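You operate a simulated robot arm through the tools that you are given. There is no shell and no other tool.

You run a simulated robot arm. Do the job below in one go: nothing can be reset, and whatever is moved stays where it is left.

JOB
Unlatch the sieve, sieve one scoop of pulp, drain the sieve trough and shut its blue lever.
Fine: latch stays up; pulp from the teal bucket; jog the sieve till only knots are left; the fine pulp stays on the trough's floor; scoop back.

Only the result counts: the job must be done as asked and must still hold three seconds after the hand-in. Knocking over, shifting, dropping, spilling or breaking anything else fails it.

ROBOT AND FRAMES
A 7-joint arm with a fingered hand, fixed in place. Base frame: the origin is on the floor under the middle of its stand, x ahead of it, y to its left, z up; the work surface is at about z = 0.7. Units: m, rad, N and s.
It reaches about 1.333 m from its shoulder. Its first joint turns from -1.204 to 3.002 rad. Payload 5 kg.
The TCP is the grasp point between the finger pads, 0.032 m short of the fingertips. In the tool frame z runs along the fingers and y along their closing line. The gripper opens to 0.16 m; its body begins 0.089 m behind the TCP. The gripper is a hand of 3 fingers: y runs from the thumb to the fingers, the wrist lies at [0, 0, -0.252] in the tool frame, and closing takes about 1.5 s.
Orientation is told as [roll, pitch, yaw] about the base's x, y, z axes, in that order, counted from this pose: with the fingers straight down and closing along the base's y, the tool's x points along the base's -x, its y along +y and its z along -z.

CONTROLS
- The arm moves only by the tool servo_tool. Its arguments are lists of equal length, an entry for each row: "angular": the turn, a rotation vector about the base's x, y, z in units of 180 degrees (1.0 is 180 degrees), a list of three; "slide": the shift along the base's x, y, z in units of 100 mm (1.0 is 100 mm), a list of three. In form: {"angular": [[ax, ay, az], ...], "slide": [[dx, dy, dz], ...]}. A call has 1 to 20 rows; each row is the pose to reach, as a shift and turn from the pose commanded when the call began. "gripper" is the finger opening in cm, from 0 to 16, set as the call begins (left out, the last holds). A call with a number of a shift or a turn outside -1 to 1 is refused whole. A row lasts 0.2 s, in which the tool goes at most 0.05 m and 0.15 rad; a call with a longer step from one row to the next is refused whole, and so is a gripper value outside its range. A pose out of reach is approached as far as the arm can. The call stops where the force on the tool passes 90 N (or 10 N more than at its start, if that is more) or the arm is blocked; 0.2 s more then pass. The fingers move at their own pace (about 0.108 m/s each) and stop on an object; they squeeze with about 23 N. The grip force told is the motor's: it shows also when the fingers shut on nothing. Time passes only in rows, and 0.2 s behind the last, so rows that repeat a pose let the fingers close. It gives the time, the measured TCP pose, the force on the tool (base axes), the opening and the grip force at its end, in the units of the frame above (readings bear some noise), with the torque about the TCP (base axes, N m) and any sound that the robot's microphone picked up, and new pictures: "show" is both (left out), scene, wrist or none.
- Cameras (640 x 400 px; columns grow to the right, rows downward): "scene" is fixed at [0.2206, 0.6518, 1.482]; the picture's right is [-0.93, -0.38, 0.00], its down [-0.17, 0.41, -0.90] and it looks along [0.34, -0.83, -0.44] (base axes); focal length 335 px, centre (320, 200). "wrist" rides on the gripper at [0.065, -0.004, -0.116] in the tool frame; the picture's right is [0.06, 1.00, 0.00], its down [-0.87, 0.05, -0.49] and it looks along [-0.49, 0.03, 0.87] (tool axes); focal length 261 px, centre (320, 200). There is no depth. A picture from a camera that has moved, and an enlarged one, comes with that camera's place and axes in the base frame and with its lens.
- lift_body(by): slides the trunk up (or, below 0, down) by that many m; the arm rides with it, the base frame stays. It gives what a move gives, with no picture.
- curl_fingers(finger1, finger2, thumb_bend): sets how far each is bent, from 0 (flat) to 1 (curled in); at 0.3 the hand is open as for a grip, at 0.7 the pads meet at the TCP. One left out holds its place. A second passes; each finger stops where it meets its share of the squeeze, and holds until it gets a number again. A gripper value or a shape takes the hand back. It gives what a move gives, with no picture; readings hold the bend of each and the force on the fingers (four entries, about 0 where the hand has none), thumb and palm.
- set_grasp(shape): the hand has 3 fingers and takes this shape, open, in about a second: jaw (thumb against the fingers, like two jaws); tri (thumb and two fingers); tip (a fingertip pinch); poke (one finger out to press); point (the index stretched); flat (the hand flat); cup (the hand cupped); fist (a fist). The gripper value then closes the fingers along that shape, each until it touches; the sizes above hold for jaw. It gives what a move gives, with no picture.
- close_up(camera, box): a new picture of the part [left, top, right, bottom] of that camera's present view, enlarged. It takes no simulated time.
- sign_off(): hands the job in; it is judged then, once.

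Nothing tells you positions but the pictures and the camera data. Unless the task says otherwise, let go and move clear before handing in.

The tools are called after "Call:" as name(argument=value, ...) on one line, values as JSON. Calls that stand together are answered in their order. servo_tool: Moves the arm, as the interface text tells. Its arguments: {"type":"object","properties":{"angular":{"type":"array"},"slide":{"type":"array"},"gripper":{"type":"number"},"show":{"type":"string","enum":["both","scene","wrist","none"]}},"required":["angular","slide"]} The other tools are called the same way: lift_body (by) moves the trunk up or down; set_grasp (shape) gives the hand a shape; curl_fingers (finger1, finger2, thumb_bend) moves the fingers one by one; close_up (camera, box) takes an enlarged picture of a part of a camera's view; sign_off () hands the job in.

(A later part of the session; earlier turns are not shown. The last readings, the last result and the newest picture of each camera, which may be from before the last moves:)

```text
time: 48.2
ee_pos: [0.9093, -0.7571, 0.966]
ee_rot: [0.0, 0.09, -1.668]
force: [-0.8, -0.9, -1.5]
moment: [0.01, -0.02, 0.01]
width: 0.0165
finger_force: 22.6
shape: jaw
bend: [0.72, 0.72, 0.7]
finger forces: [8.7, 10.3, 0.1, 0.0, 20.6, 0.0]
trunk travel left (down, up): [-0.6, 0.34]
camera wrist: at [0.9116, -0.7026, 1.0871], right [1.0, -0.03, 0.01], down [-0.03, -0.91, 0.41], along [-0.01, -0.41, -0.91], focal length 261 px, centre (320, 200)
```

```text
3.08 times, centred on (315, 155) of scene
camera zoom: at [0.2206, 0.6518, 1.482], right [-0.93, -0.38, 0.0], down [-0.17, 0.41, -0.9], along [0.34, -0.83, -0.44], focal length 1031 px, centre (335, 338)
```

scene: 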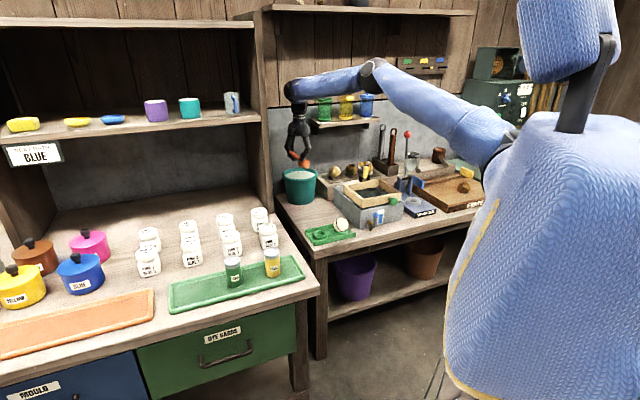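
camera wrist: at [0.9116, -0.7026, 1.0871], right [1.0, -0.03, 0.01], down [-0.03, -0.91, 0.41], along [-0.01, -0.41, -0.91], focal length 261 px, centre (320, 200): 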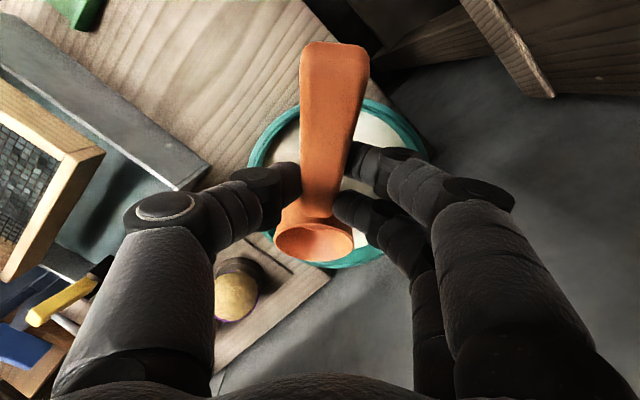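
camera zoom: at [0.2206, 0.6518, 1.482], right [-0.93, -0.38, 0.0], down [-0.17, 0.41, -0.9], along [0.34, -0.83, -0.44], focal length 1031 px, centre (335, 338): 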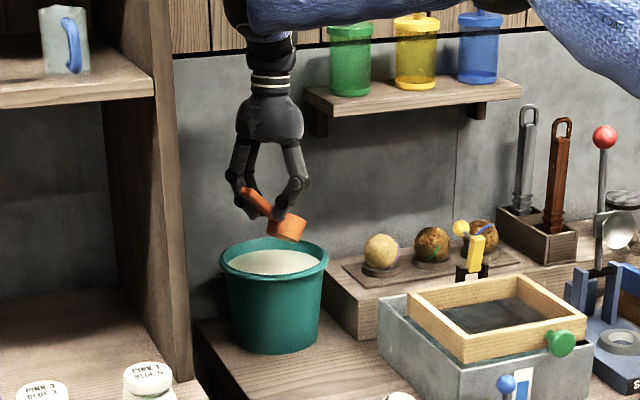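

The bowl hangs over the bucket, tilted 30° nose-down, clear of the rim. I'll lower it in steps and watch the force.

Call:
servo_tool(angular=[[0, 0, 0], [0, 0, 0], [0, 0, 0], [0, 0, 0], [0, 0, 0]], slide=[[0.02, -0.045, -0.15], [0.02, -0.045, -0.35], [0.02, -0.045, -0.55], [0.02, -0.045, -0.75], [0.02, -0.045, -0.85]], show="both")

Call:
close_up(camera="scene", box=[260, 120, 350, 220])

Call:
close_up(camera="wrist", box=[180, 0, 480, 280])

```text
time: 49.4
ee_pos: [0.9114, -0.7622, 0.8801]
ee_rot: [-0.001, 0.086, -1.667]
force: [0.9, -0.3, -1.2]
moment: [0.05, -0.03, 0.0]
width: 0.0163
finger_force: 23.1
shape: jaw
bend: [0.72, 0.72, 0.7]
finger forces: [8.3, 10.1, 0.0, 0.0, 20.3, 0.0]
trunk travel left (down, up): [-0.6, 0.34]
camera wrist: at [0.9144, -0.7075, 1.0005], right [1.0, -0.03, 0.0], down [-0.03, -0.91, 0.41], along [-0.01, -0.41, -0.91], focal length 261 px, centre (320, 200)
```

scene: 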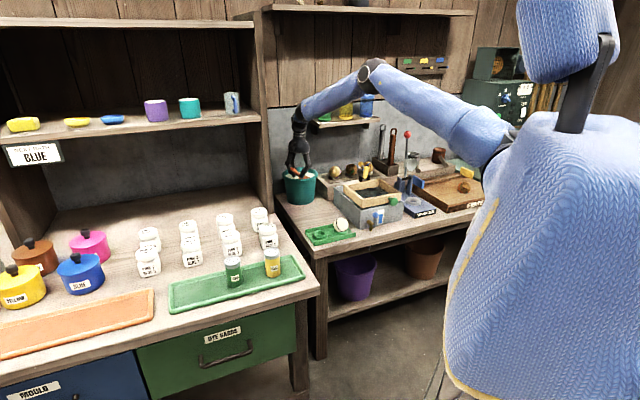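
wrist: 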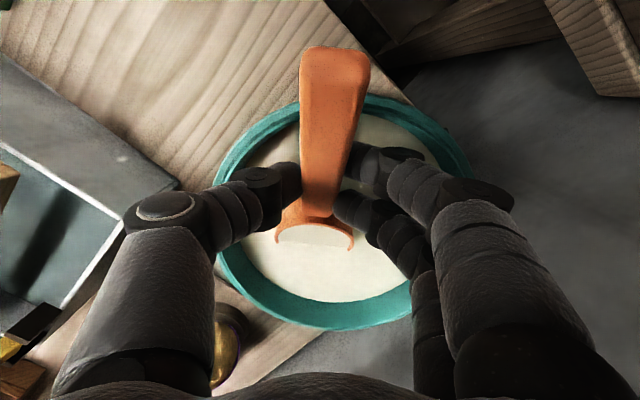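

```text
4.00 times, centred on (305, 170) of scene
camera zoom: at [0.2206, 0.6518, 1.482], right [-0.93, -0.38, 0.0], down [-0.17, 0.41, -0.9], along [0.34, -0.83, -0.44], focal length 1341 px, centre (380, 320)
```

zoom: 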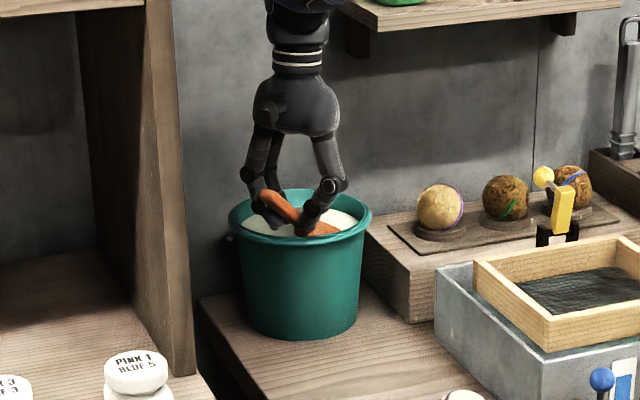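

```text
1.43 times, centred on (330, 140) of wrist
camera zoom: at [0.9144, -0.7075, 1.0005], right [1.0, -0.03, 0.0], down [-0.03, -0.91, 0.41], along [-0.01, -0.41, -0.91], focal length 372 px, centre (306, 286)
```

zoom: 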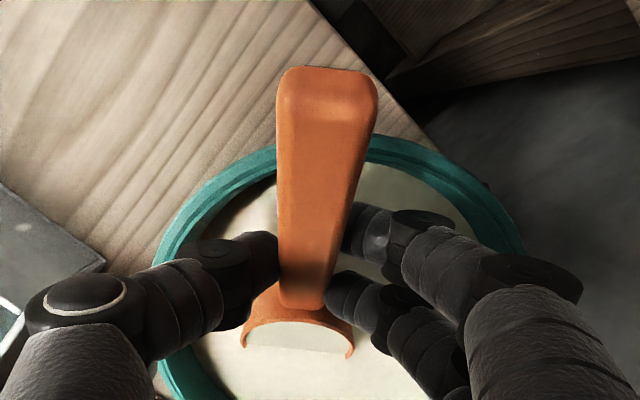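

Call:
servo_tool(angular=[[0, 0, 0], [0, 0, 0], [0, 0, 0], [0, 0, 0]], slide=[[0, 0, -0.08], [0, 0, -0.16], [0, 0, -0.265], [0, 0, -0.265]], show="wrist")

Call:
close_up(camera="wrist", box=[180, 60, 480, 340])

Call:
close_up(camera="scene", box=[270, 150, 340, 210])

```text
time: 50.4
ee_pos: [0.9043, -0.7599, 0.8616]
ee_rot: [0.0, 0.087, -1.667]
force: [-0.2, -0.3, -1.5]
moment: [0.01, 0.01, 0.02]
width: 0.0126
finger_force: 22.9
shape: jaw
bend: [0.74, 0.71, 0.72]
finger forces: [2.1, 15.2, 0.0, 0.1, 15.6, 0.0]
out of reach, approached as far as the arm can: row 2, 3, 4
trunk travel left (down, up): [-0.6, 0.34]
camera wrist: at [0.9069, -0.7035, 0.9825], right [1.0, -0.03, 0.0], down [-0.03, -0.91, 0.41], along [-0.01, -0.41, -0.91], focal length 261 px, centre (320, 200)
```

wrist: 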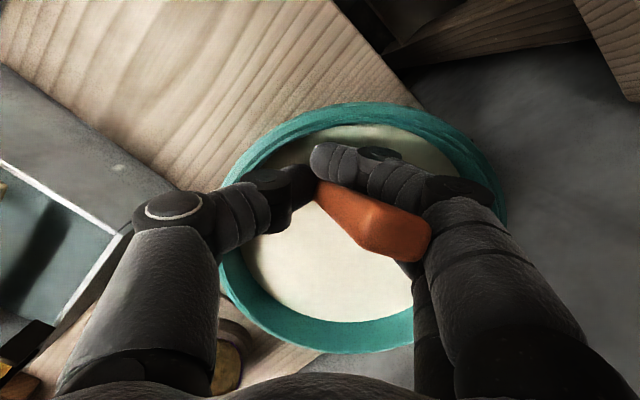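

```text
1.43 times, centred on (330, 200) of wrist
camera zoom: at [0.9069, -0.7035, 0.9825], right [1.0, -0.03, 0.0], down [-0.03, -0.91, 0.41], along [-0.01, -0.41, -0.91], focal length 372 px, centre (306, 200)
```

zoom: 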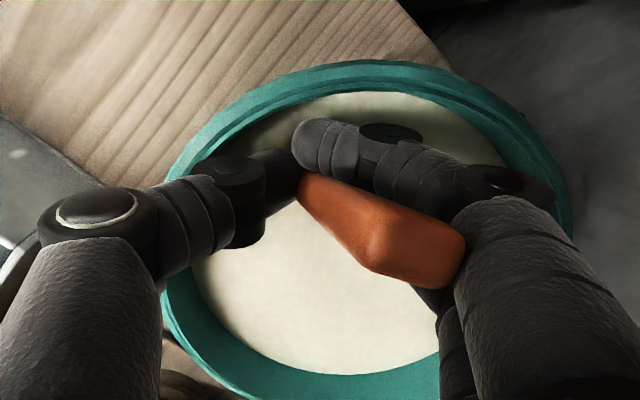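

```text
6.67 times, centred on (305, 180) of scene
camera zoom: at [0.2206, 0.6518, 1.482], right [-0.93, -0.38, 0.0], down [-0.17, 0.41, -0.9], along [0.34, -0.83, -0.44], focal length 2234 px, centre (420, 333)
```

zoom: 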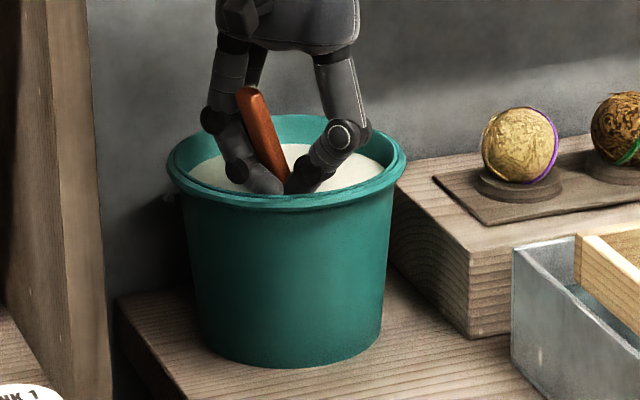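

The arm was at its reach limit here and the scoop swung nose-down in the grip under the pulp's weight. I'll raise it slowly straight up over the bucket so that anything in it falls back, then look.

Call:
servo_tool(angular=[[0, 0, 0], [0, 0, 0], [0, 0, 0], [0, 0, 0], [0, 0, 0], [0, 0, 0], [0, 0, 0], [0, 0, 0]], slide=[[-0.03, 0.02, 0.2], [-0.03, 0.02, 0.35], [-0.03, 0.02, 0.5], [-0.03, 0.02, 0.65], [-0.03, 0.02, 0.8], [-0.03, 0.02, 0.95], [-0.03, 0.02, 0.95], [-0.03, 0.02, 0.95]], show="both")

Call:
close_up(camera="scene", box=[260, 110, 350, 210])

Call:
close_up(camera="wrist", box=[200, 60, 480, 280])

```text
time: 52.2
ee_pos: [0.9015, -0.757, 0.9565]
ee_rot: [0.001, 0.087, -1.665]
force: [-0.8, 0.9, -1.0]
moment: [0.05, 0.01, -0.03]
width: 0.0127
finger_force: 23.5
shape: jaw
bend: [0.74, 0.71, 0.72]
finger forces: [2.2, 15.1, 0.1, 0.0, 15.7, 0.1]
trunk travel left (down, up): [-0.6, 0.34]
camera wrist: at [0.9038, -0.7016, 1.0779], right [1.0, -0.03, 0.0], down [-0.03, -0.91, 0.41], along [-0.01, -0.41, -0.91], focal length 261 px, centre (320, 200)
```

scene: 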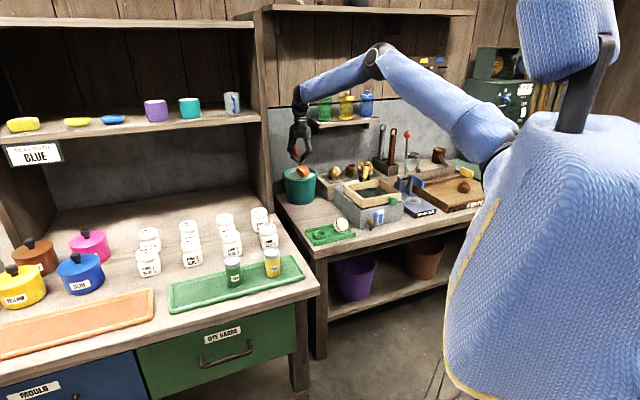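
wrist: 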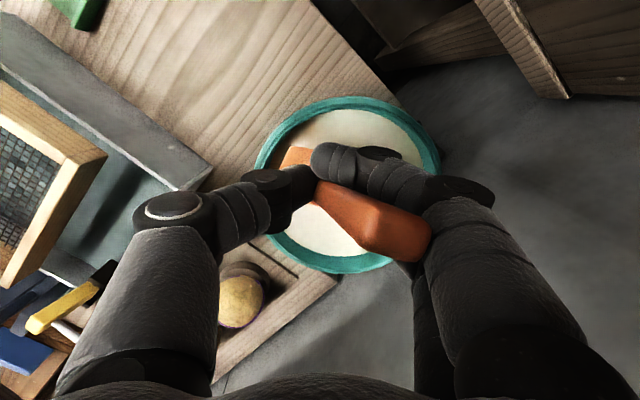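

```text
4.00 times, centred on (305, 160) of scene
camera zoom: at [0.2206, 0.6518, 1.482], right [-0.93, -0.38, 0.0], down [-0.17, 0.41, -0.9], along [0.34, -0.83, -0.44], focal length 1341 px, centre (380, 360)
```

zoom: 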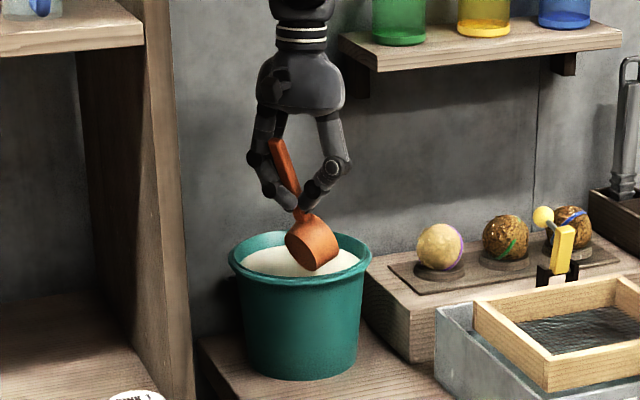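

```text
1.82 times, centred on (340, 170) of wrist
camera zoom: at [0.9038, -0.7016, 1.0779], right [1.0, -0.03, 0.0], down [-0.03, -0.91, 0.41], along [-0.01, -0.41, -0.91], focal length 474 px, centre (284, 254)
```

zoom: 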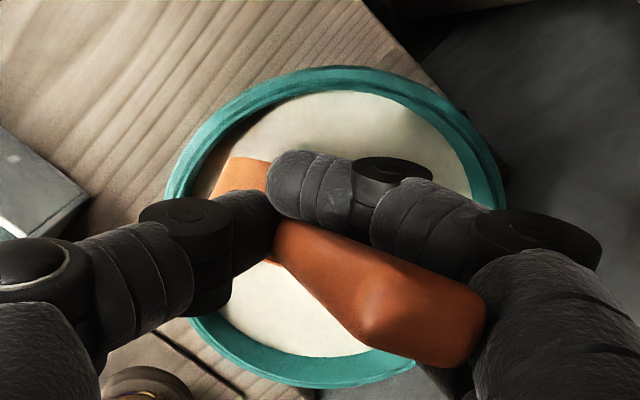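

The scoop hangs nose-down and seems empty, with nothing spilled. I'll raise it clear of the bucket and lean the hand back so the scoop comes nearer level and I can see into the bowl.

Call:
servo_tool(angular=[[0, 0, 0], [0, 0, 0], [-0.04, 0.0038, 0], [-0.08, 0.0077, 0], [-0.12, 0.0115, 0], [-0.16, 0.0153, 0], [-0.2, 0.0191, 0], [-0.24, 0.023, 0], [-0.24, 0.023, 0]], slide=[[0, 0, 0.3], [0, 0, 0.6], [-0.1, 0.1, 0.7], [-0.2, 0.2, 0.7], [-0.3, 0.3, 0.7], [-0.3, 0.3, 0.7], [-0.3, 0.3, 0.7], [-0.3, 0.3, 0.7], [-0.3, 0.3, 0.7]], show="both")

Call:
close_up(camera="scene", box=[260, 90, 360, 200])

Call:
close_up(camera="wrist", box=[200, 60, 480, 280])

```text
time: 54.2
ee_pos: [0.8577, -0.7411, 1.029]
ee_rot: [0.008, -0.663, -1.679]
force: [-1.2, 0.2, -1.4]
moment: [0.07, -0.05, 0.01]
width: 0.0126
finger_force: 22.8
shape: jaw
bend: [0.74, 0.71, 0.72]
finger forces: [1.3, 14.5, 0.0, 0.0, 15.5, 0.1]
trunk travel left (down, up): [-0.6, 0.34]
camera wrist: at [0.8682, -0.6186, 1.0799], right [1.0, -0.06, -0.03], down [0.01, -0.38, 0.92], along [-0.06, -0.92, -0.38], focal length 261 px, centre (320, 200)
```

scene: 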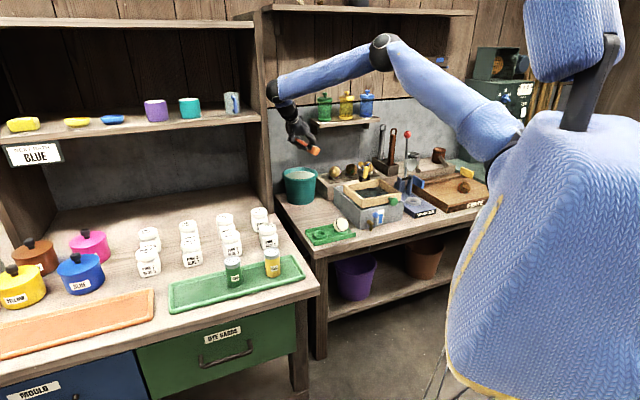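
wrist: 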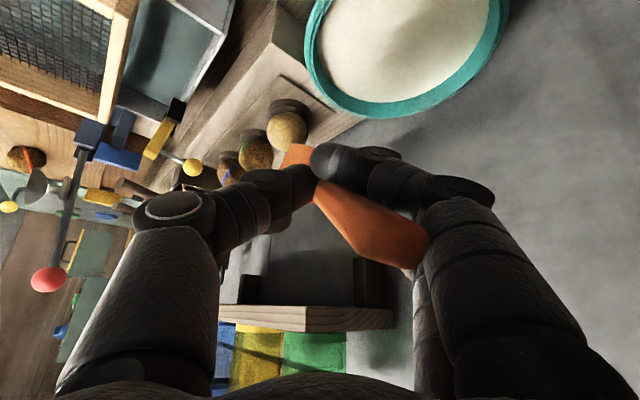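

```text
3.64 times, centred on (310, 145) of scene
camera zoom: at [0.2206, 0.6518, 1.482], right [-0.93, -0.38, 0.0], down [-0.17, 0.41, -0.9], along [0.34, -0.83, -0.44], focal length 1219 px, centre (356, 400)
```

zoom: 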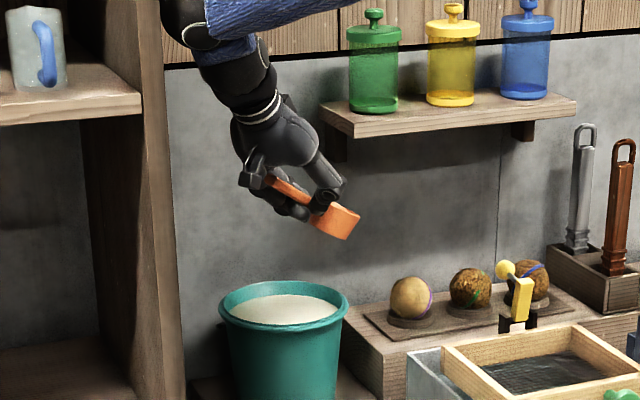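

```text
1.82 times, centred on (340, 170) of wrist
camera zoom: at [0.8682, -0.6186, 1.0799], right [1.0, -0.06, -0.03], down [0.01, -0.38, 0.92], along [-0.06, -0.92, -0.38], focal length 474 px, centre (284, 254)
```

zoom: 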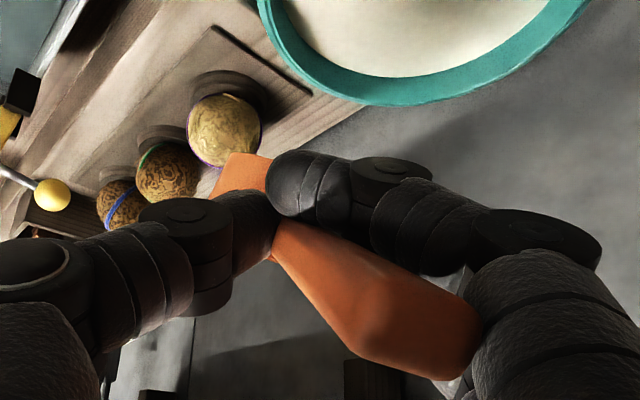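

Call:
servo_tool(angular=[[0, 0, 0], [0, 0, 0], [0, 0, 0], [0, 0, 0]], slide=[[-0.3, 0.3, 0], [-0.6, 0.6, -0.2], [-0.93, 1.0, -0.55], [-0.93, 1.0, -0.9]], show="none")

Call:
servo_tool(angular=[[0, 0, 0], [0, 0, 0], [0, 0, 0], [0, 0, 0]], slide=[[0, 0, -0.3], [0, 0, -0.6], [0, 0, -0.9], [0, 0, -0.95]], show="both")

Call:
close_up(camera="scene", box=[270, 140, 370, 220])

```text
refused: row 3 steps farther than a row can; nothing moved
```

```text
time: 55.1
ee_pos: [0.8676, -0.7248, 0.9335]
ee_rot: [0.039, -0.636, -1.661]
force: [4.5, 3.4, 4.9]
moment: [0.03, 0.34, -0.29]
width: 0.0127
finger_force: 22.3
shape: jaw
bend: [0.74, 0.71, 0.72]
finger forces: [1.1, 14.7, 0.0, 0.0, 15.8, 0.0]
trunk travel left (down, up): [-0.6, 0.34]
stopped in row 4: the arm was blocked; the commanded pose is now the measured one
camera wrist: at [0.8724, -0.6036, 0.9879], right [1.0, -0.02, -0.01], down [0.0, -0.41, 0.91], along [-0.02, -0.91, -0.41], focal length 261 px, centre (320, 200)
```

scene: 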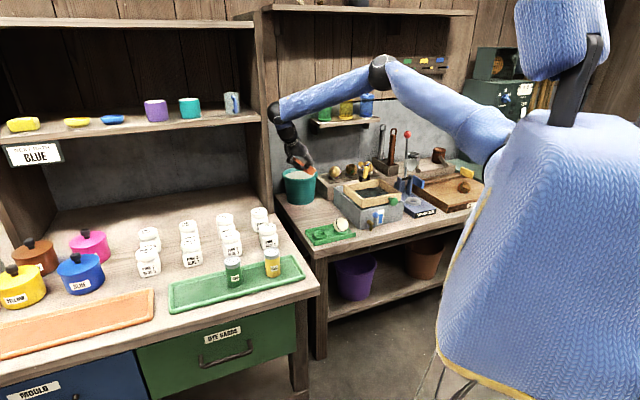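
wrist: 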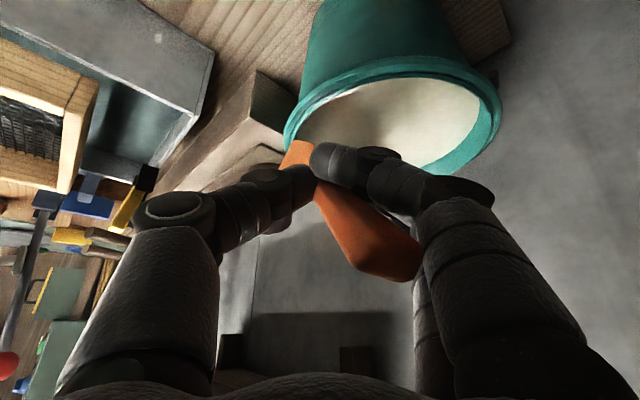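

```text
5.00 times, centred on (320, 180) of scene
camera zoom: at [0.2206, 0.6518, 1.482], right [-0.93, -0.38, 0.0], down [-0.17, 0.41, -0.9], along [0.34, -0.83, -0.44], focal length 1676 px, centre (320, 300)
```

zoom: 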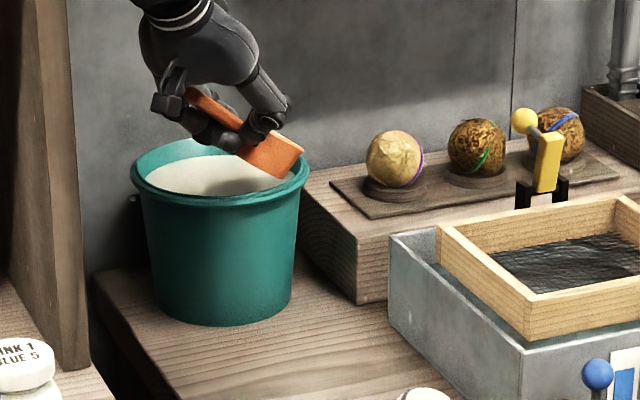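

The first call was refused and the second lowered me at the wrong place; something light touched (about 7 N) near the bucket rim. I'll go straight up right away.

Call:
servo_tool(angular=[[0, 0, 0], [0, 0, 0], [0, 0, 0], [0, 0, 0]], slide=[[0, 0, 0.3], [0, 0, 0.6], [0, 0, 0.9], [0, 0, 0.9]], show="both")

Call:
close_up(camera="scene", box=[260, 90, 360, 220])

Call:
close_up(camera="scene", box=[270, 150, 335, 220])

```text
time: 55.7
ee_pos: [0.8883, -0.7496, 0.9821]
ee_rot: [0.021, -0.642, -1.624]
force: [0.7, -1.9, -3.7]
moment: [0.13, -0.02, 0.01]
width: 0.0127
finger_force: 23.5
shape: jaw
bend: [0.74, 0.71, 0.72]
finger forces: [1.7, 14.9, 0.0, 0.0, 15.9, 0.0]
trunk travel left (down, up): [-0.6, 0.34]
stopped in row 3: the arm was blocked; the commanded pose is now the measured one
camera wrist: at [0.8896, -0.6276, 1.0347], right [1.0, 0.01, -0.02], down [0.02, -0.4, 0.92], along [0.0, -0.92, -0.4], focal length 261 px, centre (320, 200)
```

scene: 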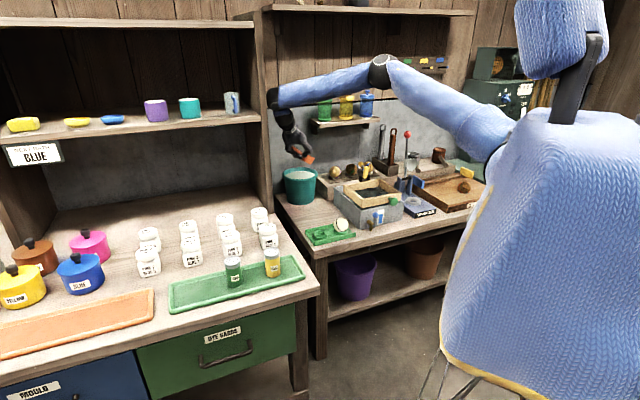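
wrist: 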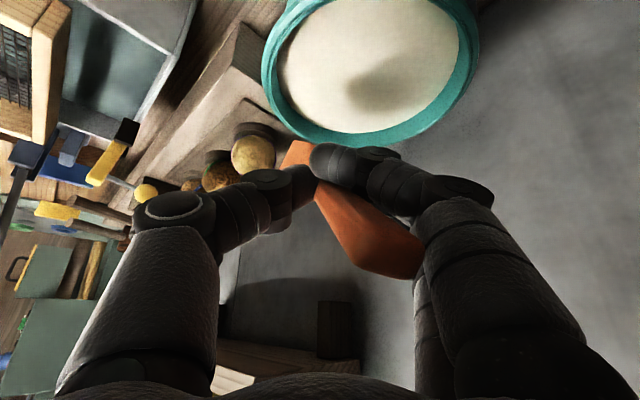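

```text
3.08 times, centred on (310, 155) of scene
camera zoom: at [0.2206, 0.6518, 1.482], right [-0.93, -0.38, 0.0], down [-0.17, 0.41, -0.9], along [0.34, -0.83, -0.44], focal length 1031 px, centre (351, 338)
```

zoom: 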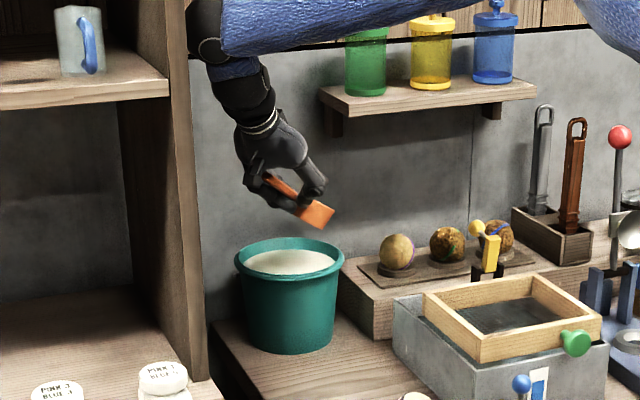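

```text
5.71 times, centred on (302, 185) of scene
camera zoom: at [0.2206, 0.6518, 1.482], right [-0.93, -0.38, 0.0], down [-0.17, 0.41, -0.9], along [0.34, -0.83, -0.44], focal length 1915 px, centre (420, 286)
```

zoom: 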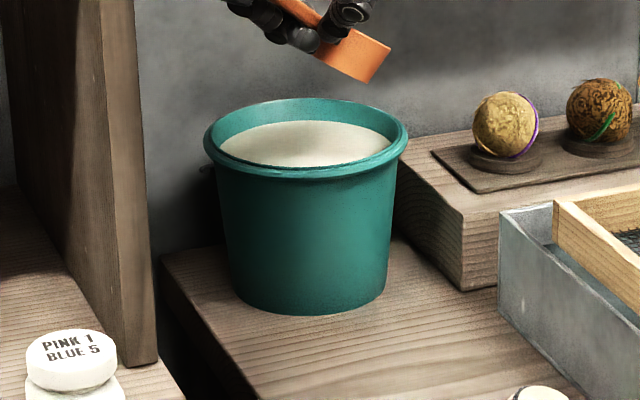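

The bucket didn't move; it was the wrist touching the left wooden post. I'll slide the hand away from the post toward the robot (-x), then over the table.

Call:
servo_tool(angular=[[0, 0, 0], [0, 0, 0], [0, 0, 0], [0, 0, 0]], slide=[[-0.25, -0.05, 0.05], [-0.5, -0.05, 0.1], [-0.75, 0.0, 0.15], [-1.0, 0.1, 0.15]], show="both")

Call:
close_up(camera="scene", box=[260, 90, 380, 220])

```text
time: 56.7
ee_pos: [0.7835, -0.7187, 1.0071]
ee_rot: [-0.008, -0.675, -1.633]
force: [-0.5, 0.9, -0.2]
moment: [-0.01, -0.03, 0.05]
width: 0.0131
finger_force: 22.8
shape: jaw
bend: [0.74, 0.71, 0.72]
finger forces: [1.8, 15.0, 0.0, 0.1, 16.0, 0.0]
trunk travel left (down, up): [-0.6, 0.34]
camera wrist: at [0.7897, -0.5948, 1.0564], right [1.0, -0.02, -0.05], down [0.03, -0.38, 0.93], along [-0.03, -0.93, -0.37], focal length 261 px, centre (320, 200)
```

scene: 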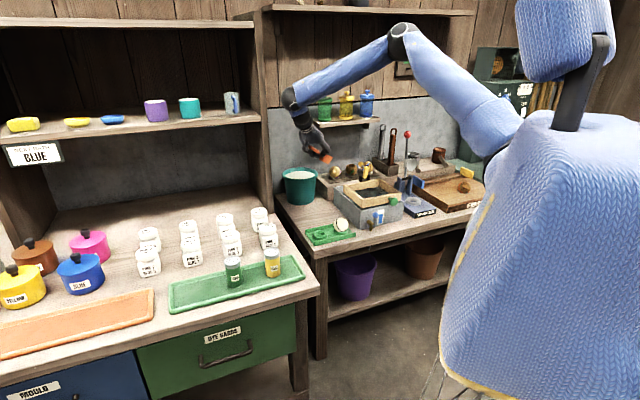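
wrist: 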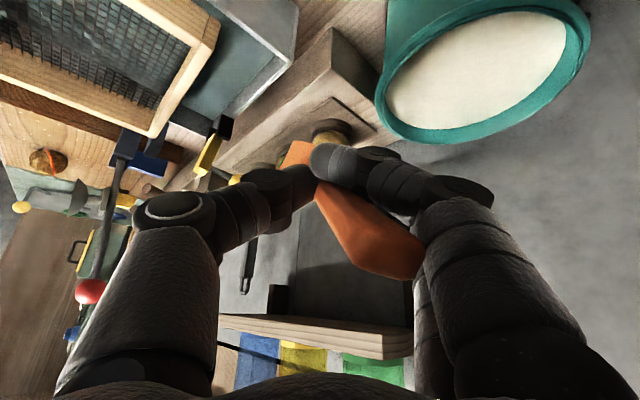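

```text
3.08 times, centred on (320, 155) of scene
camera zoom: at [0.2206, 0.6518, 1.482], right [-0.93, -0.38, 0.0], down [-0.17, 0.41, -0.9], along [0.34, -0.83, -0.44], focal length 1031 px, centre (320, 338)
```

zoom: 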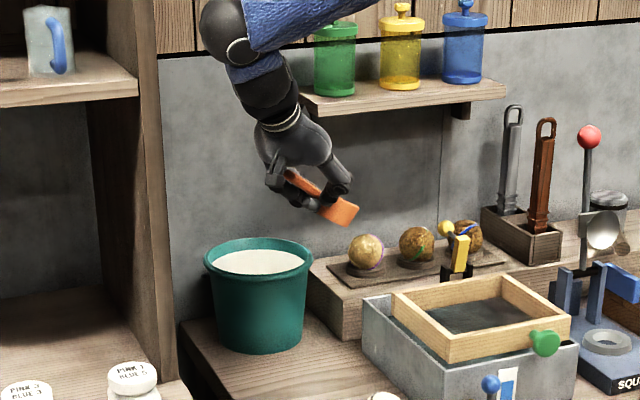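

Call:
servo_tool(angular=[[0, 0, 0], [0, 0, 0], [0, 0, 0], [0, 0, 0]], slide=[[-0.06, 0.3, 0.0], [-0.12, 0.6, -0.2], [-0.18, 0.85, -0.5], [-0.18, 0.85, -0.9]], show="none")

Call:
servo_tool(angular=[[0, 0, 0], [0, 0, 0], [0, 0, 0], [0, 0, 0]], slide=[[0, 0, -0.2], [0, 0, -0.4], [0, 0, -0.6], [0, 0, -0.75]], show="both")

Call:
close_up(camera="scene", box=[280, 150, 370, 225])

```text
time: 57.7
ee_pos: [0.7658, -0.6346, 0.9126]
ee_rot: [-0.013, -0.671, -1.631]
force: [0.0, 0.1, -1.4]
moment: [0.02, 0.01, -0.02]
width: 0.0128
finger_force: 22.7
shape: jaw
bend: [0.74, 0.71, 0.72]
finger forces: [1.7, 15.1, 0.0, 0.1, 16.0, 0.1]
trunk travel left (down, up): [-0.6, 0.34]
```

```text
time: 58.7
ee_pos: [0.7661, -0.6342, 0.8393]
ee_rot: [-0.007, -0.672, -1.632]
force: [0.2, 0.2, -0.9]
moment: [0.09, 0.0, -0.02]
width: 0.0128
finger_force: 22.8
shape: jaw
bend: [0.74, 0.71, 0.72]
finger forces: [1.7, 14.9, 0.0, 0.0, 16.1, 0.1]
trunk travel left (down, up): [-0.6, 0.34]
camera wrist: at [0.7724, -0.5116, 0.8889], right [1.0, -0.02, -0.05], down [0.04, -0.38, 0.93], along [-0.03, -0.93, -0.38], focal length 261 px, centre (320, 200)
```

scene: 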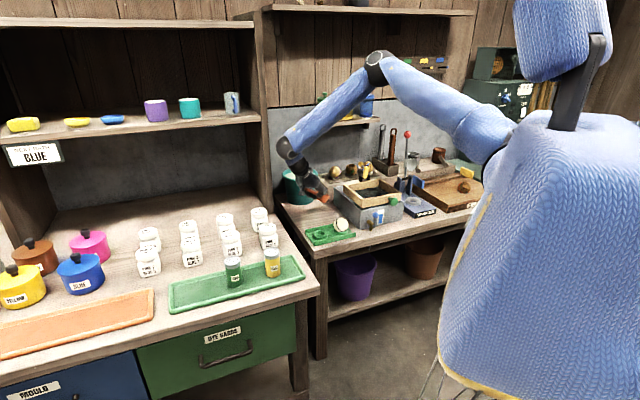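
wrist: 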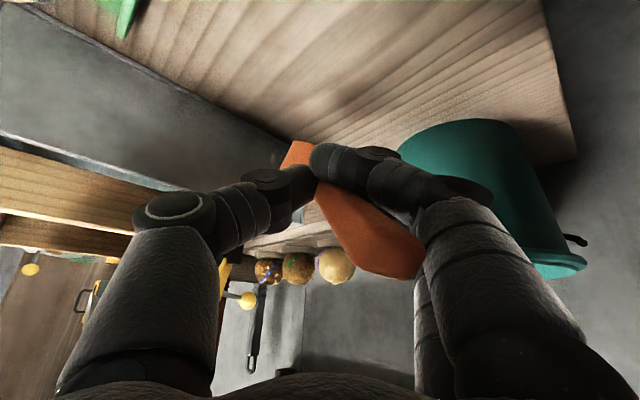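

```text
5.33 times, centred on (325, 188) of scene
camera zoom: at [0.2206, 0.6518, 1.482], right [-0.93, -0.38, 0.0], down [-0.17, 0.41, -0.9], along [0.34, -0.83, -0.44], focal length 1788 px, centre (293, 267)
```

zoom: 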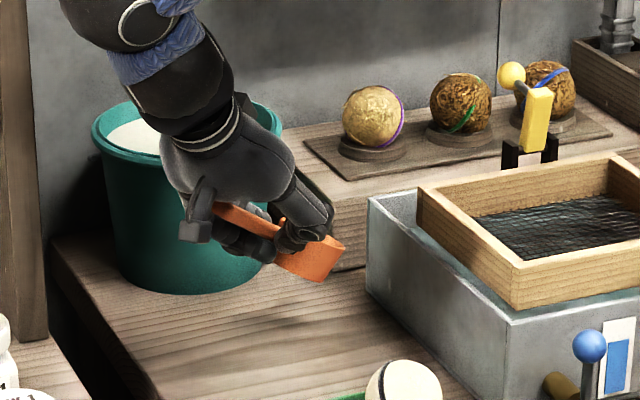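

Call:
servo_tool(angular=[[0, 0, 0], [0, 0, 0], [0, 0, 0], [0, 0, 0], [0, 0, 0], [0, 0, 0], [0, 0, 0], [0, 0, 0], [0, 0, 0]], slide=[[0, 0, -0.15], [0, 0, -0.3], [0, 0, -0.42], [0, 0, -0.54], [0, 0, -0.64], [0, 0, -0.74], [0, 0, -0.82], [0, 0, -0.9], [0, 0, -0.9]], show="both")

Call:
close_up(camera="scene", box=[280, 160, 370, 235])

```text
time: 60.7
ee_pos: [0.7388, -0.6472, 0.7872]
ee_rot: [-0.009, -0.667, -1.63]
force: [0.9, -0.2, -0.9]
moment: [0.06, -0.03, 0.03]
width: 0.0129
finger_force: 22.9
shape: jaw
bend: [0.74, 0.71, 0.72]
finger forces: [1.7, 14.9, 0.0, 0.0, 16.0, 0.1]
out of reach, approached as far as the arm can: row 2, 3, 4, 5, 6, 7, 8, 9
trunk travel left (down, up): [-0.6, 0.34]
camera wrist: at [0.7445, -0.5254, 0.8376], right [1.0, -0.02, -0.04], down [0.04, -0.38, 0.92], along [-0.03, -0.92, -0.38], focal length 261 px, centre (320, 200)
```

scene: 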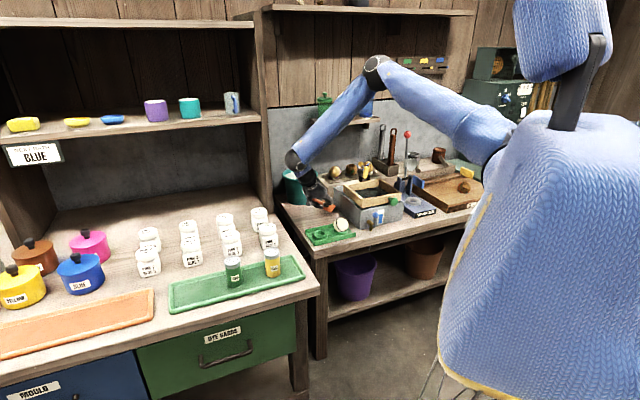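
wrist: 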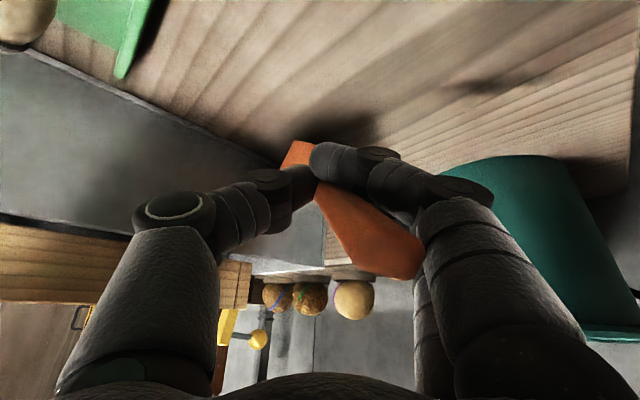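

```text
5.33 times, centred on (325, 198) of scene
camera zoom: at [0.2206, 0.6518, 1.482], right [-0.93, -0.38, 0.0], down [-0.17, 0.41, -0.9], along [0.34, -0.83, -0.44], focal length 1788 px, centre (293, 213)
```

zoom: 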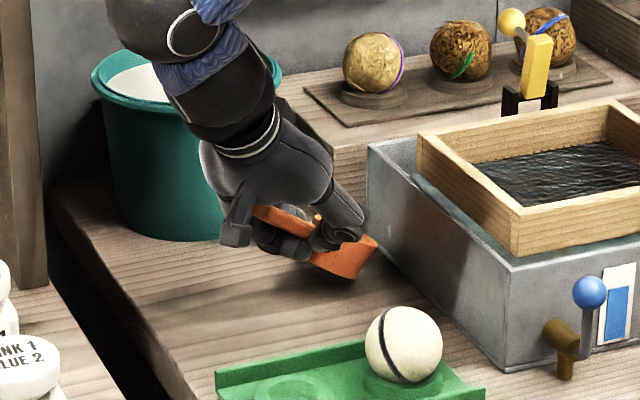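

The arm can't get lower in this posture, since the shoulder is too high. I'll go up, lower the trunk by 0.2 m for better reach, and try again.

Call:
servo_tool(angular=[[0, 0, 0], [0, 0, 0], [0, 0, 0], [0, 0, 0]], slide=[[0, 0, 0.25], [0.0, 0.0, 0.5], [0.1, 0, 0.75], [0.2, 0, 1.0]], show="none")

Call:
servo_tool(angular=[[0, 0, 0], [0, 0, 0], [0, 0, 0], [0, 0, 0]], slide=[[0, 0, 0.25], [0.0, 0.0, 0.5], [0.0, 0, 0.75], [0.0, 0, 1.0]], show="none")

Call:
lift_body(by=-0.1)

```text
time: 61.7
ee_pos: [0.7575, -0.648, 0.888]
ee_rot: [-0.008, -0.672, -1.631]
force: [-1.1, -0.3, -0.1]
moment: [0.04, -0.01, -0.03]
width: 0.0128
finger_force: 22.9
shape: jaw
bend: [0.74, 0.71, 0.72]
finger forces: [1.7, 15.0, 0.1, 0.0, 16.0, 0.0]
trunk travel left (down, up): [-0.6, 0.34]
```

```text
time: 62.7
ee_pos: [0.7592, -0.6485, 0.9869]
ee_rot: [-0.01, -0.672, -1.633]
force: [-0.2, -0.1, -1.2]
moment: [0.07, -0.02, -0.03]
width: 0.0127
finger_force: 22.9
shape: jaw
bend: [0.74, 0.71, 0.72]
finger forces: [1.6, 14.8, 0.0, 0.1, 16.1, 0.0]
trunk travel left (down, up): [-0.6, 0.34]
```

```text
time: 64.1
ee_pos: [0.7599, -0.648, 0.8876]
ee_rot: [-0.01, -0.674, -1.631]
force: [-0.9, -0.5, -0.4]
moment: [0.06, 0.01, 0.03]
width: 0.0126
finger_force: 23.1
shape: jaw
bend: [0.74, 0.71, 0.72]
finger forces: [1.7, 14.9, 0.0, 0.1, 16.1, 0.0]
trunk travel left (down, up): [-0.5, 0.44]
```

Call:
servo_tool(angular=[[0, 0, 0], [0, 0, 0], [0, 0, 0], [0, 0, 0]], slide=[[0, 0, 0.25], [0.0, 0.0, 0.5], [0.0, 0, 0.75], [0.0, 0, 1.0]], show="none")

Call:
lift_body(by=-0.1)

Call:
servo_tool(angular=[[0, 0, 0], [0, 0, 0], [0, 0, 0], [0, 0, 0], [0, 0, 0]], slide=[[0, 0, -0.15], [0.0, 0.0, -0.3], [0.0, 0, -0.45], [0.0, 0, -0.6], [0.0, 0, -0.7]], show="both")

Call:
close_up(camera="scene", box=[280, 160, 370, 235])

```text
time: 65.1
ee_pos: [0.7576, -0.6484, 0.9879]
ee_rot: [-0.001, -0.665, -1.631]
force: [-0.8, 0.4, -0.5]
moment: [0.01, -0.01, -0.03]
width: 0.013
finger_force: 23.4
shape: jaw
bend: [0.74, 0.71, 0.72]
finger forces: [1.7, 14.9, 0.1, 0.1, 16.1, 0.0]
trunk travel left (down, up): [-0.5, 0.44]
```

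```text
time: 66.4
ee_pos: [0.7585, -0.6484, 0.8873]
ee_rot: [-0.003, -0.668, -1.632]
force: [-1.2, 0.2, -0.9]
moment: [0.04, 0.0, 0.02]
width: 0.0127
finger_force: 22.9
shape: jaw
bend: [0.74, 0.71, 0.72]
finger forces: [1.7, 14.9, 0.0, 0.0, 16.1, 0.0]
trunk travel left (down, up): [-0.4, 0.54]
```

```text
time: 67.6
ee_pos: [0.7588, -0.6491, 0.816]
ee_rot: [-0.005, -0.667, -1.632]
force: [0.0, -0.4, -0.7]
moment: [0.03, -0.01, 0.0]
width: 0.0127
finger_force: 23.2
shape: jaw
bend: [0.74, 0.71, 0.72]
finger forces: [1.7, 14.9, 0.0, 0.0, 16.1, 0.0]
trunk travel left (down, up): [-0.4, 0.54]
camera wrist: at [0.7637, -0.5263, 0.867], right [1.0, -0.01, -0.04], down [0.03, -0.38, 0.92], along [-0.03, -0.92, -0.38], focal length 261 px, centre (320, 200)
```

scene: 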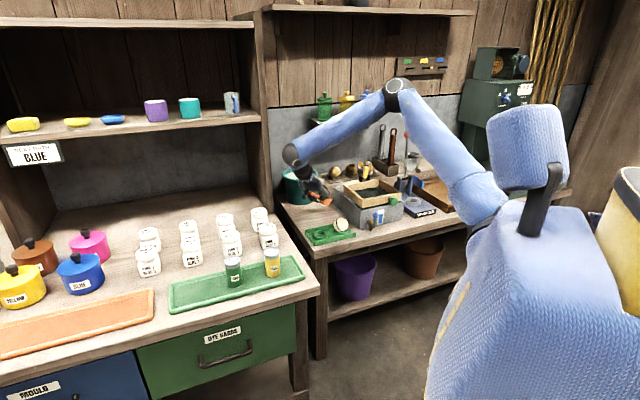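
wrist: 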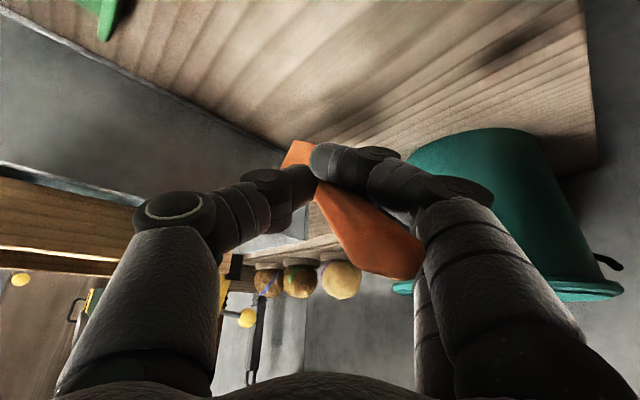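

```text
5.33 times, centred on (325, 198) of scene
camera zoom: at [0.2206, 0.6518, 1.482], right [-0.93, -0.38, 0.0], down [-0.17, 0.41, -0.9], along [0.34, -0.83, -0.44], focal length 1788 px, centre (293, 213)
```

zoom: 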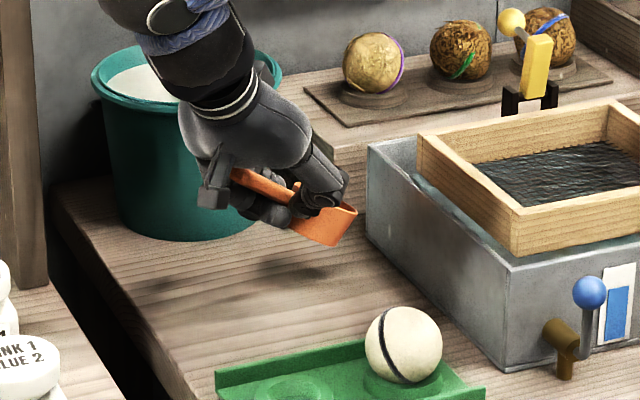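

Call:
servo_tool(angular=[[0, 0, 0], [0, 0, 0], [0, 0, 0], [0, 0, 0], [0, 0, 0], [0, 0, 0], [0, 0, 0]], slide=[[0, 0, -0.12], [0, 0, -0.24], [0, 0, -0.34], [0, 0, -0.44], [0, 0, -0.54], [0, 0, -0.62], [0, 0, -0.62]], show="both")

Call:
close_up(camera="scene", box=[280, 160, 370, 235])

Call:
close_up(camera="wrist", box=[200, 60, 480, 280])

```text
time: 69.2
ee_pos: [0.7578, -0.6485, 0.755]
ee_rot: [-0.003, -0.666, -1.632]
force: [1.0, 1.3, 8.8]
moment: [-0.6, 0.22, 0.04]
width: 0.0148
finger_force: 23.4
shape: jaw
bend: [0.73, 0.72, 0.72]
finger forces: [10.7, 20.0, 0.0, 0.0, 19.4, 0.0]
trunk travel left (down, up): [-0.4, 0.54]
camera wrist: at [0.7633, -0.5259, 0.8057], right [1.0, -0.01, -0.04], down [0.03, -0.38, 0.92], along [-0.03, -0.92, -0.38], focal length 261 px, centre (320, 200)
```

scene: 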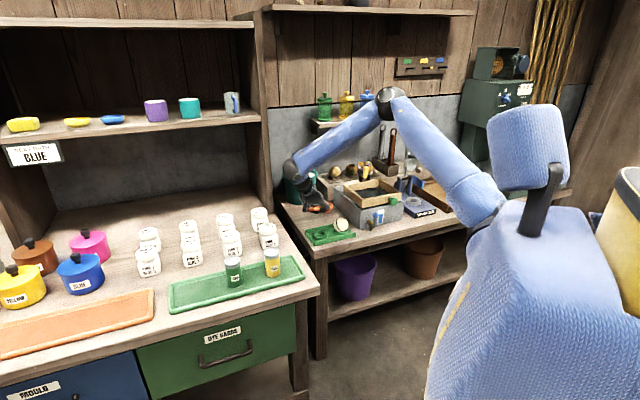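
wrist: 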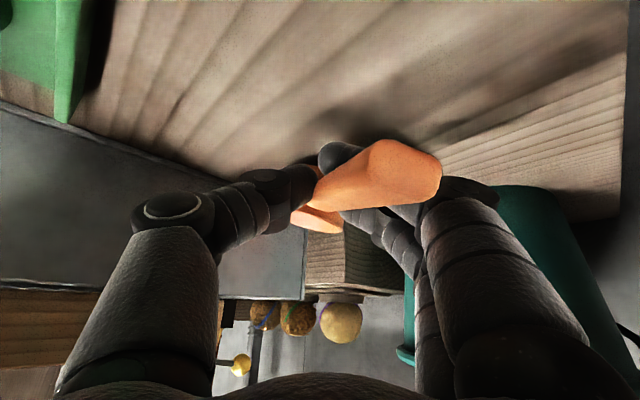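

```text
5.33 times, centred on (325, 198) of scene
camera zoom: at [0.2206, 0.6518, 1.482], right [-0.93, -0.38, 0.0], down [-0.17, 0.41, -0.9], along [0.34, -0.83, -0.44], focal length 1788 px, centre (293, 213)
```

zoom: 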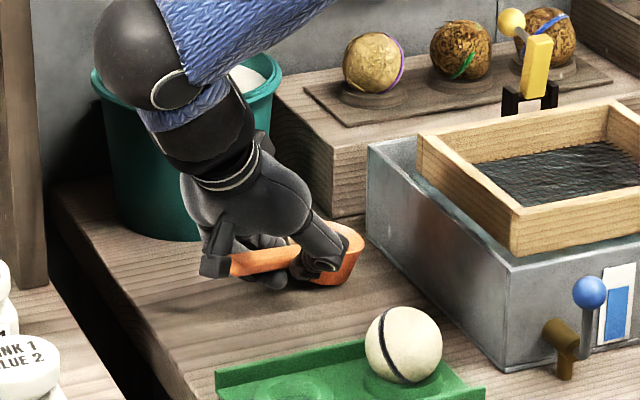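

```text
1.82 times, centred on (340, 170) of wrist
camera zoom: at [0.7633, -0.5259, 0.8057], right [1.0, -0.01, -0.04], down [0.03, -0.38, 0.92], along [-0.03, -0.92, -0.38], focal length 474 px, centre (284, 254)
```

zoom: 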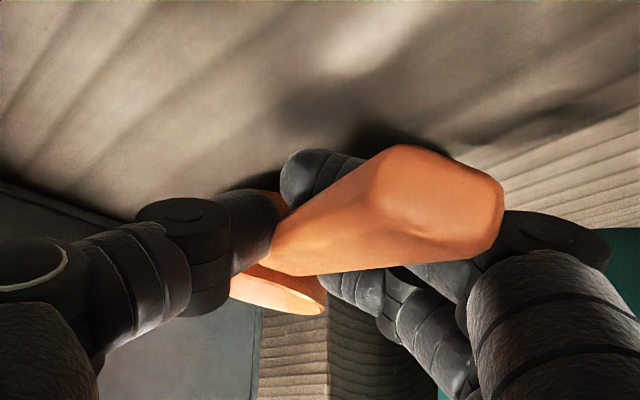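

Call:
servo_tool(angular=[[0, 0, 0], [0, 0, 0], [0, 0, 0], [0, 0, 0], [0, 0, 0], [0, 0, 0]], slide=[[0, 0, 0], [0, 0, 0], [0, 0, 0], [0, 0, 0], [0, 0, 0], [0, 0, 0]], gripper=10, show="wrist")

Call:
close_up(camera="scene", box=[280, 160, 370, 235])

```text
time: 70.6
ee_pos: [0.7584, -0.6496, 0.7555]
ee_rot: [-0.003, -0.669, -1.63]
force: [0.6, 1.0, -0.1]
moment: [0.03, -0.02, -0.01]
width: 0.0999
finger_force: 0.1
shape: jaw
bend: [0.71, 0.71, 0.69]
finger forces: [0.2, 0.0, 0.0, 0.0, 0.0, 0.1]
trunk travel left (down, up): [-0.4, 0.54]
camera wrist: at [0.7635, -0.5263, 0.8052], right [1.0, -0.01, -0.04], down [0.03, -0.38, 0.92], along [-0.03, -0.92, -0.38], focal length 261 px, centre (320, 200)
```

wrist: 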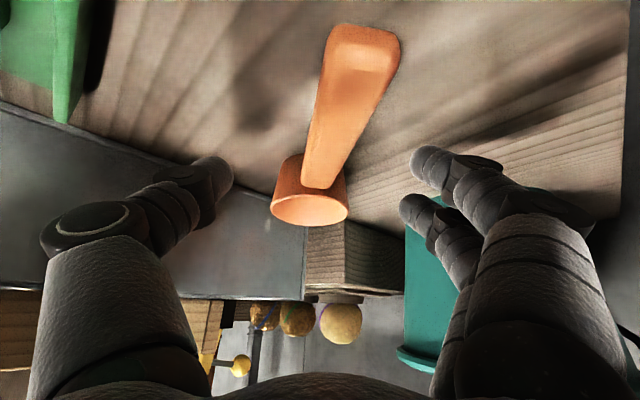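

```text
5.33 times, centred on (325, 198) of scene
camera zoom: at [0.2206, 0.6518, 1.482], right [-0.93, -0.38, 0.0], down [-0.17, 0.41, -0.9], along [0.34, -0.83, -0.44], focal length 1788 px, centre (293, 213)
```

zoom: 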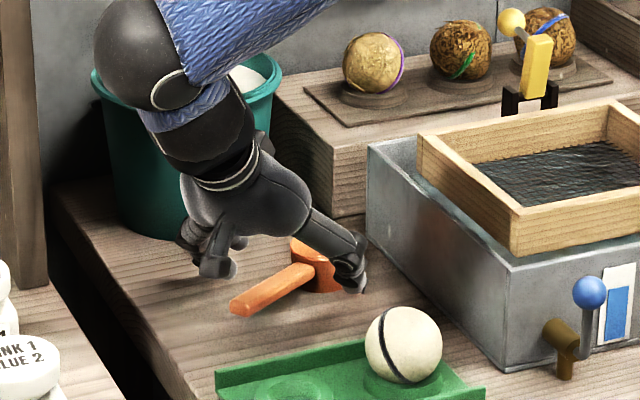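

The scoop is on the table again, upright and empty. I'll back out, set the hand to a 20° lean, and measure the scoop's new place.

Call:
servo_tool(angular=[[0, 0, 0], [0, 0, 0], [0, 0, 0], [0.0337, -0.002, 0], [0.0673, -0.004, 0], [0.1009, -0.006, 0], [0.1009, -0.006, 0]], slide=[[0.01, 0.2, 0.25], [0.02, 0.4, 0.5], [0.03, 0.6, 0.8], [0.03, 0.6, 1.0], [0.03, 0.6, 1.0], [0.03, 0.6, 1.0], [0.03, 0.6, 1.0]], gripper=8, show="wrist")

Call:
close_up(camera="wrist", box=[220, 60, 420, 220])

Call:
close_up(camera="scene", box=[290, 170, 370, 230])

```text
time: 72.2
ee_pos: [0.7616, -0.5899, 0.8549]
ee_rot: [-0.004, -0.35, -1.632]
force: [-0.5, -0.1, -0.6]
moment: [-0.01, 0.02, -0.01]
width: 0.0806
finger_force: 0.1
shape: jaw
bend: [0.72, 0.72, 0.7]
finger forces: [0.1, 0.0, 0.1, 0.1, 0.1, 0.0]
out of reach, approached as far as the arm can: row 3
trunk travel left (down, up): [-0.4, 0.54]
camera wrist: at [0.7657, -0.488, 0.9409], right [1.0, 0.0, -0.02], down [0.02, -0.65, 0.76], along [-0.02, -0.76, -0.65], focal length 261 px, centre (320, 200)
```

wrist: 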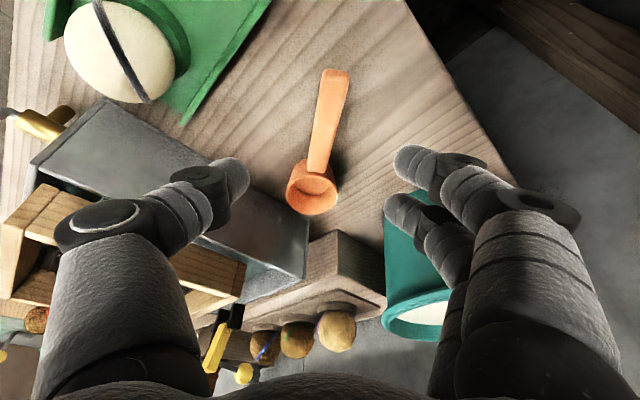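

```text
2.50 times, centred on (320, 140) of wrist
camera zoom: at [0.7657, -0.488, 0.9409], right [1.0, 0.0, -0.02], down [0.02, -0.65, 0.76], along [-0.02, -0.76, -0.65], focal length 652 px, centre (320, 350)
```

zoom: 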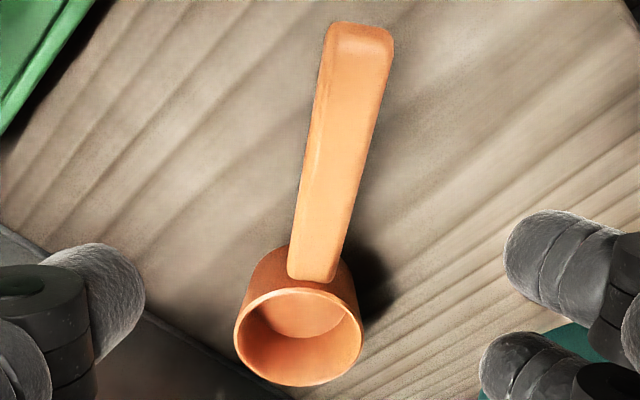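

```text
6.67 times, centred on (330, 200) of scene
camera zoom: at [0.2206, 0.6518, 1.482], right [-0.93, -0.38, 0.0], down [-0.17, 0.41, -0.9], along [0.34, -0.83, -0.44], focal length 2234 px, centre (253, 200)
```

zoom: 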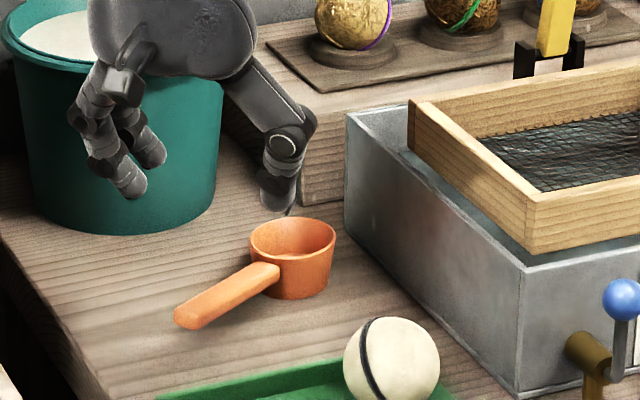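

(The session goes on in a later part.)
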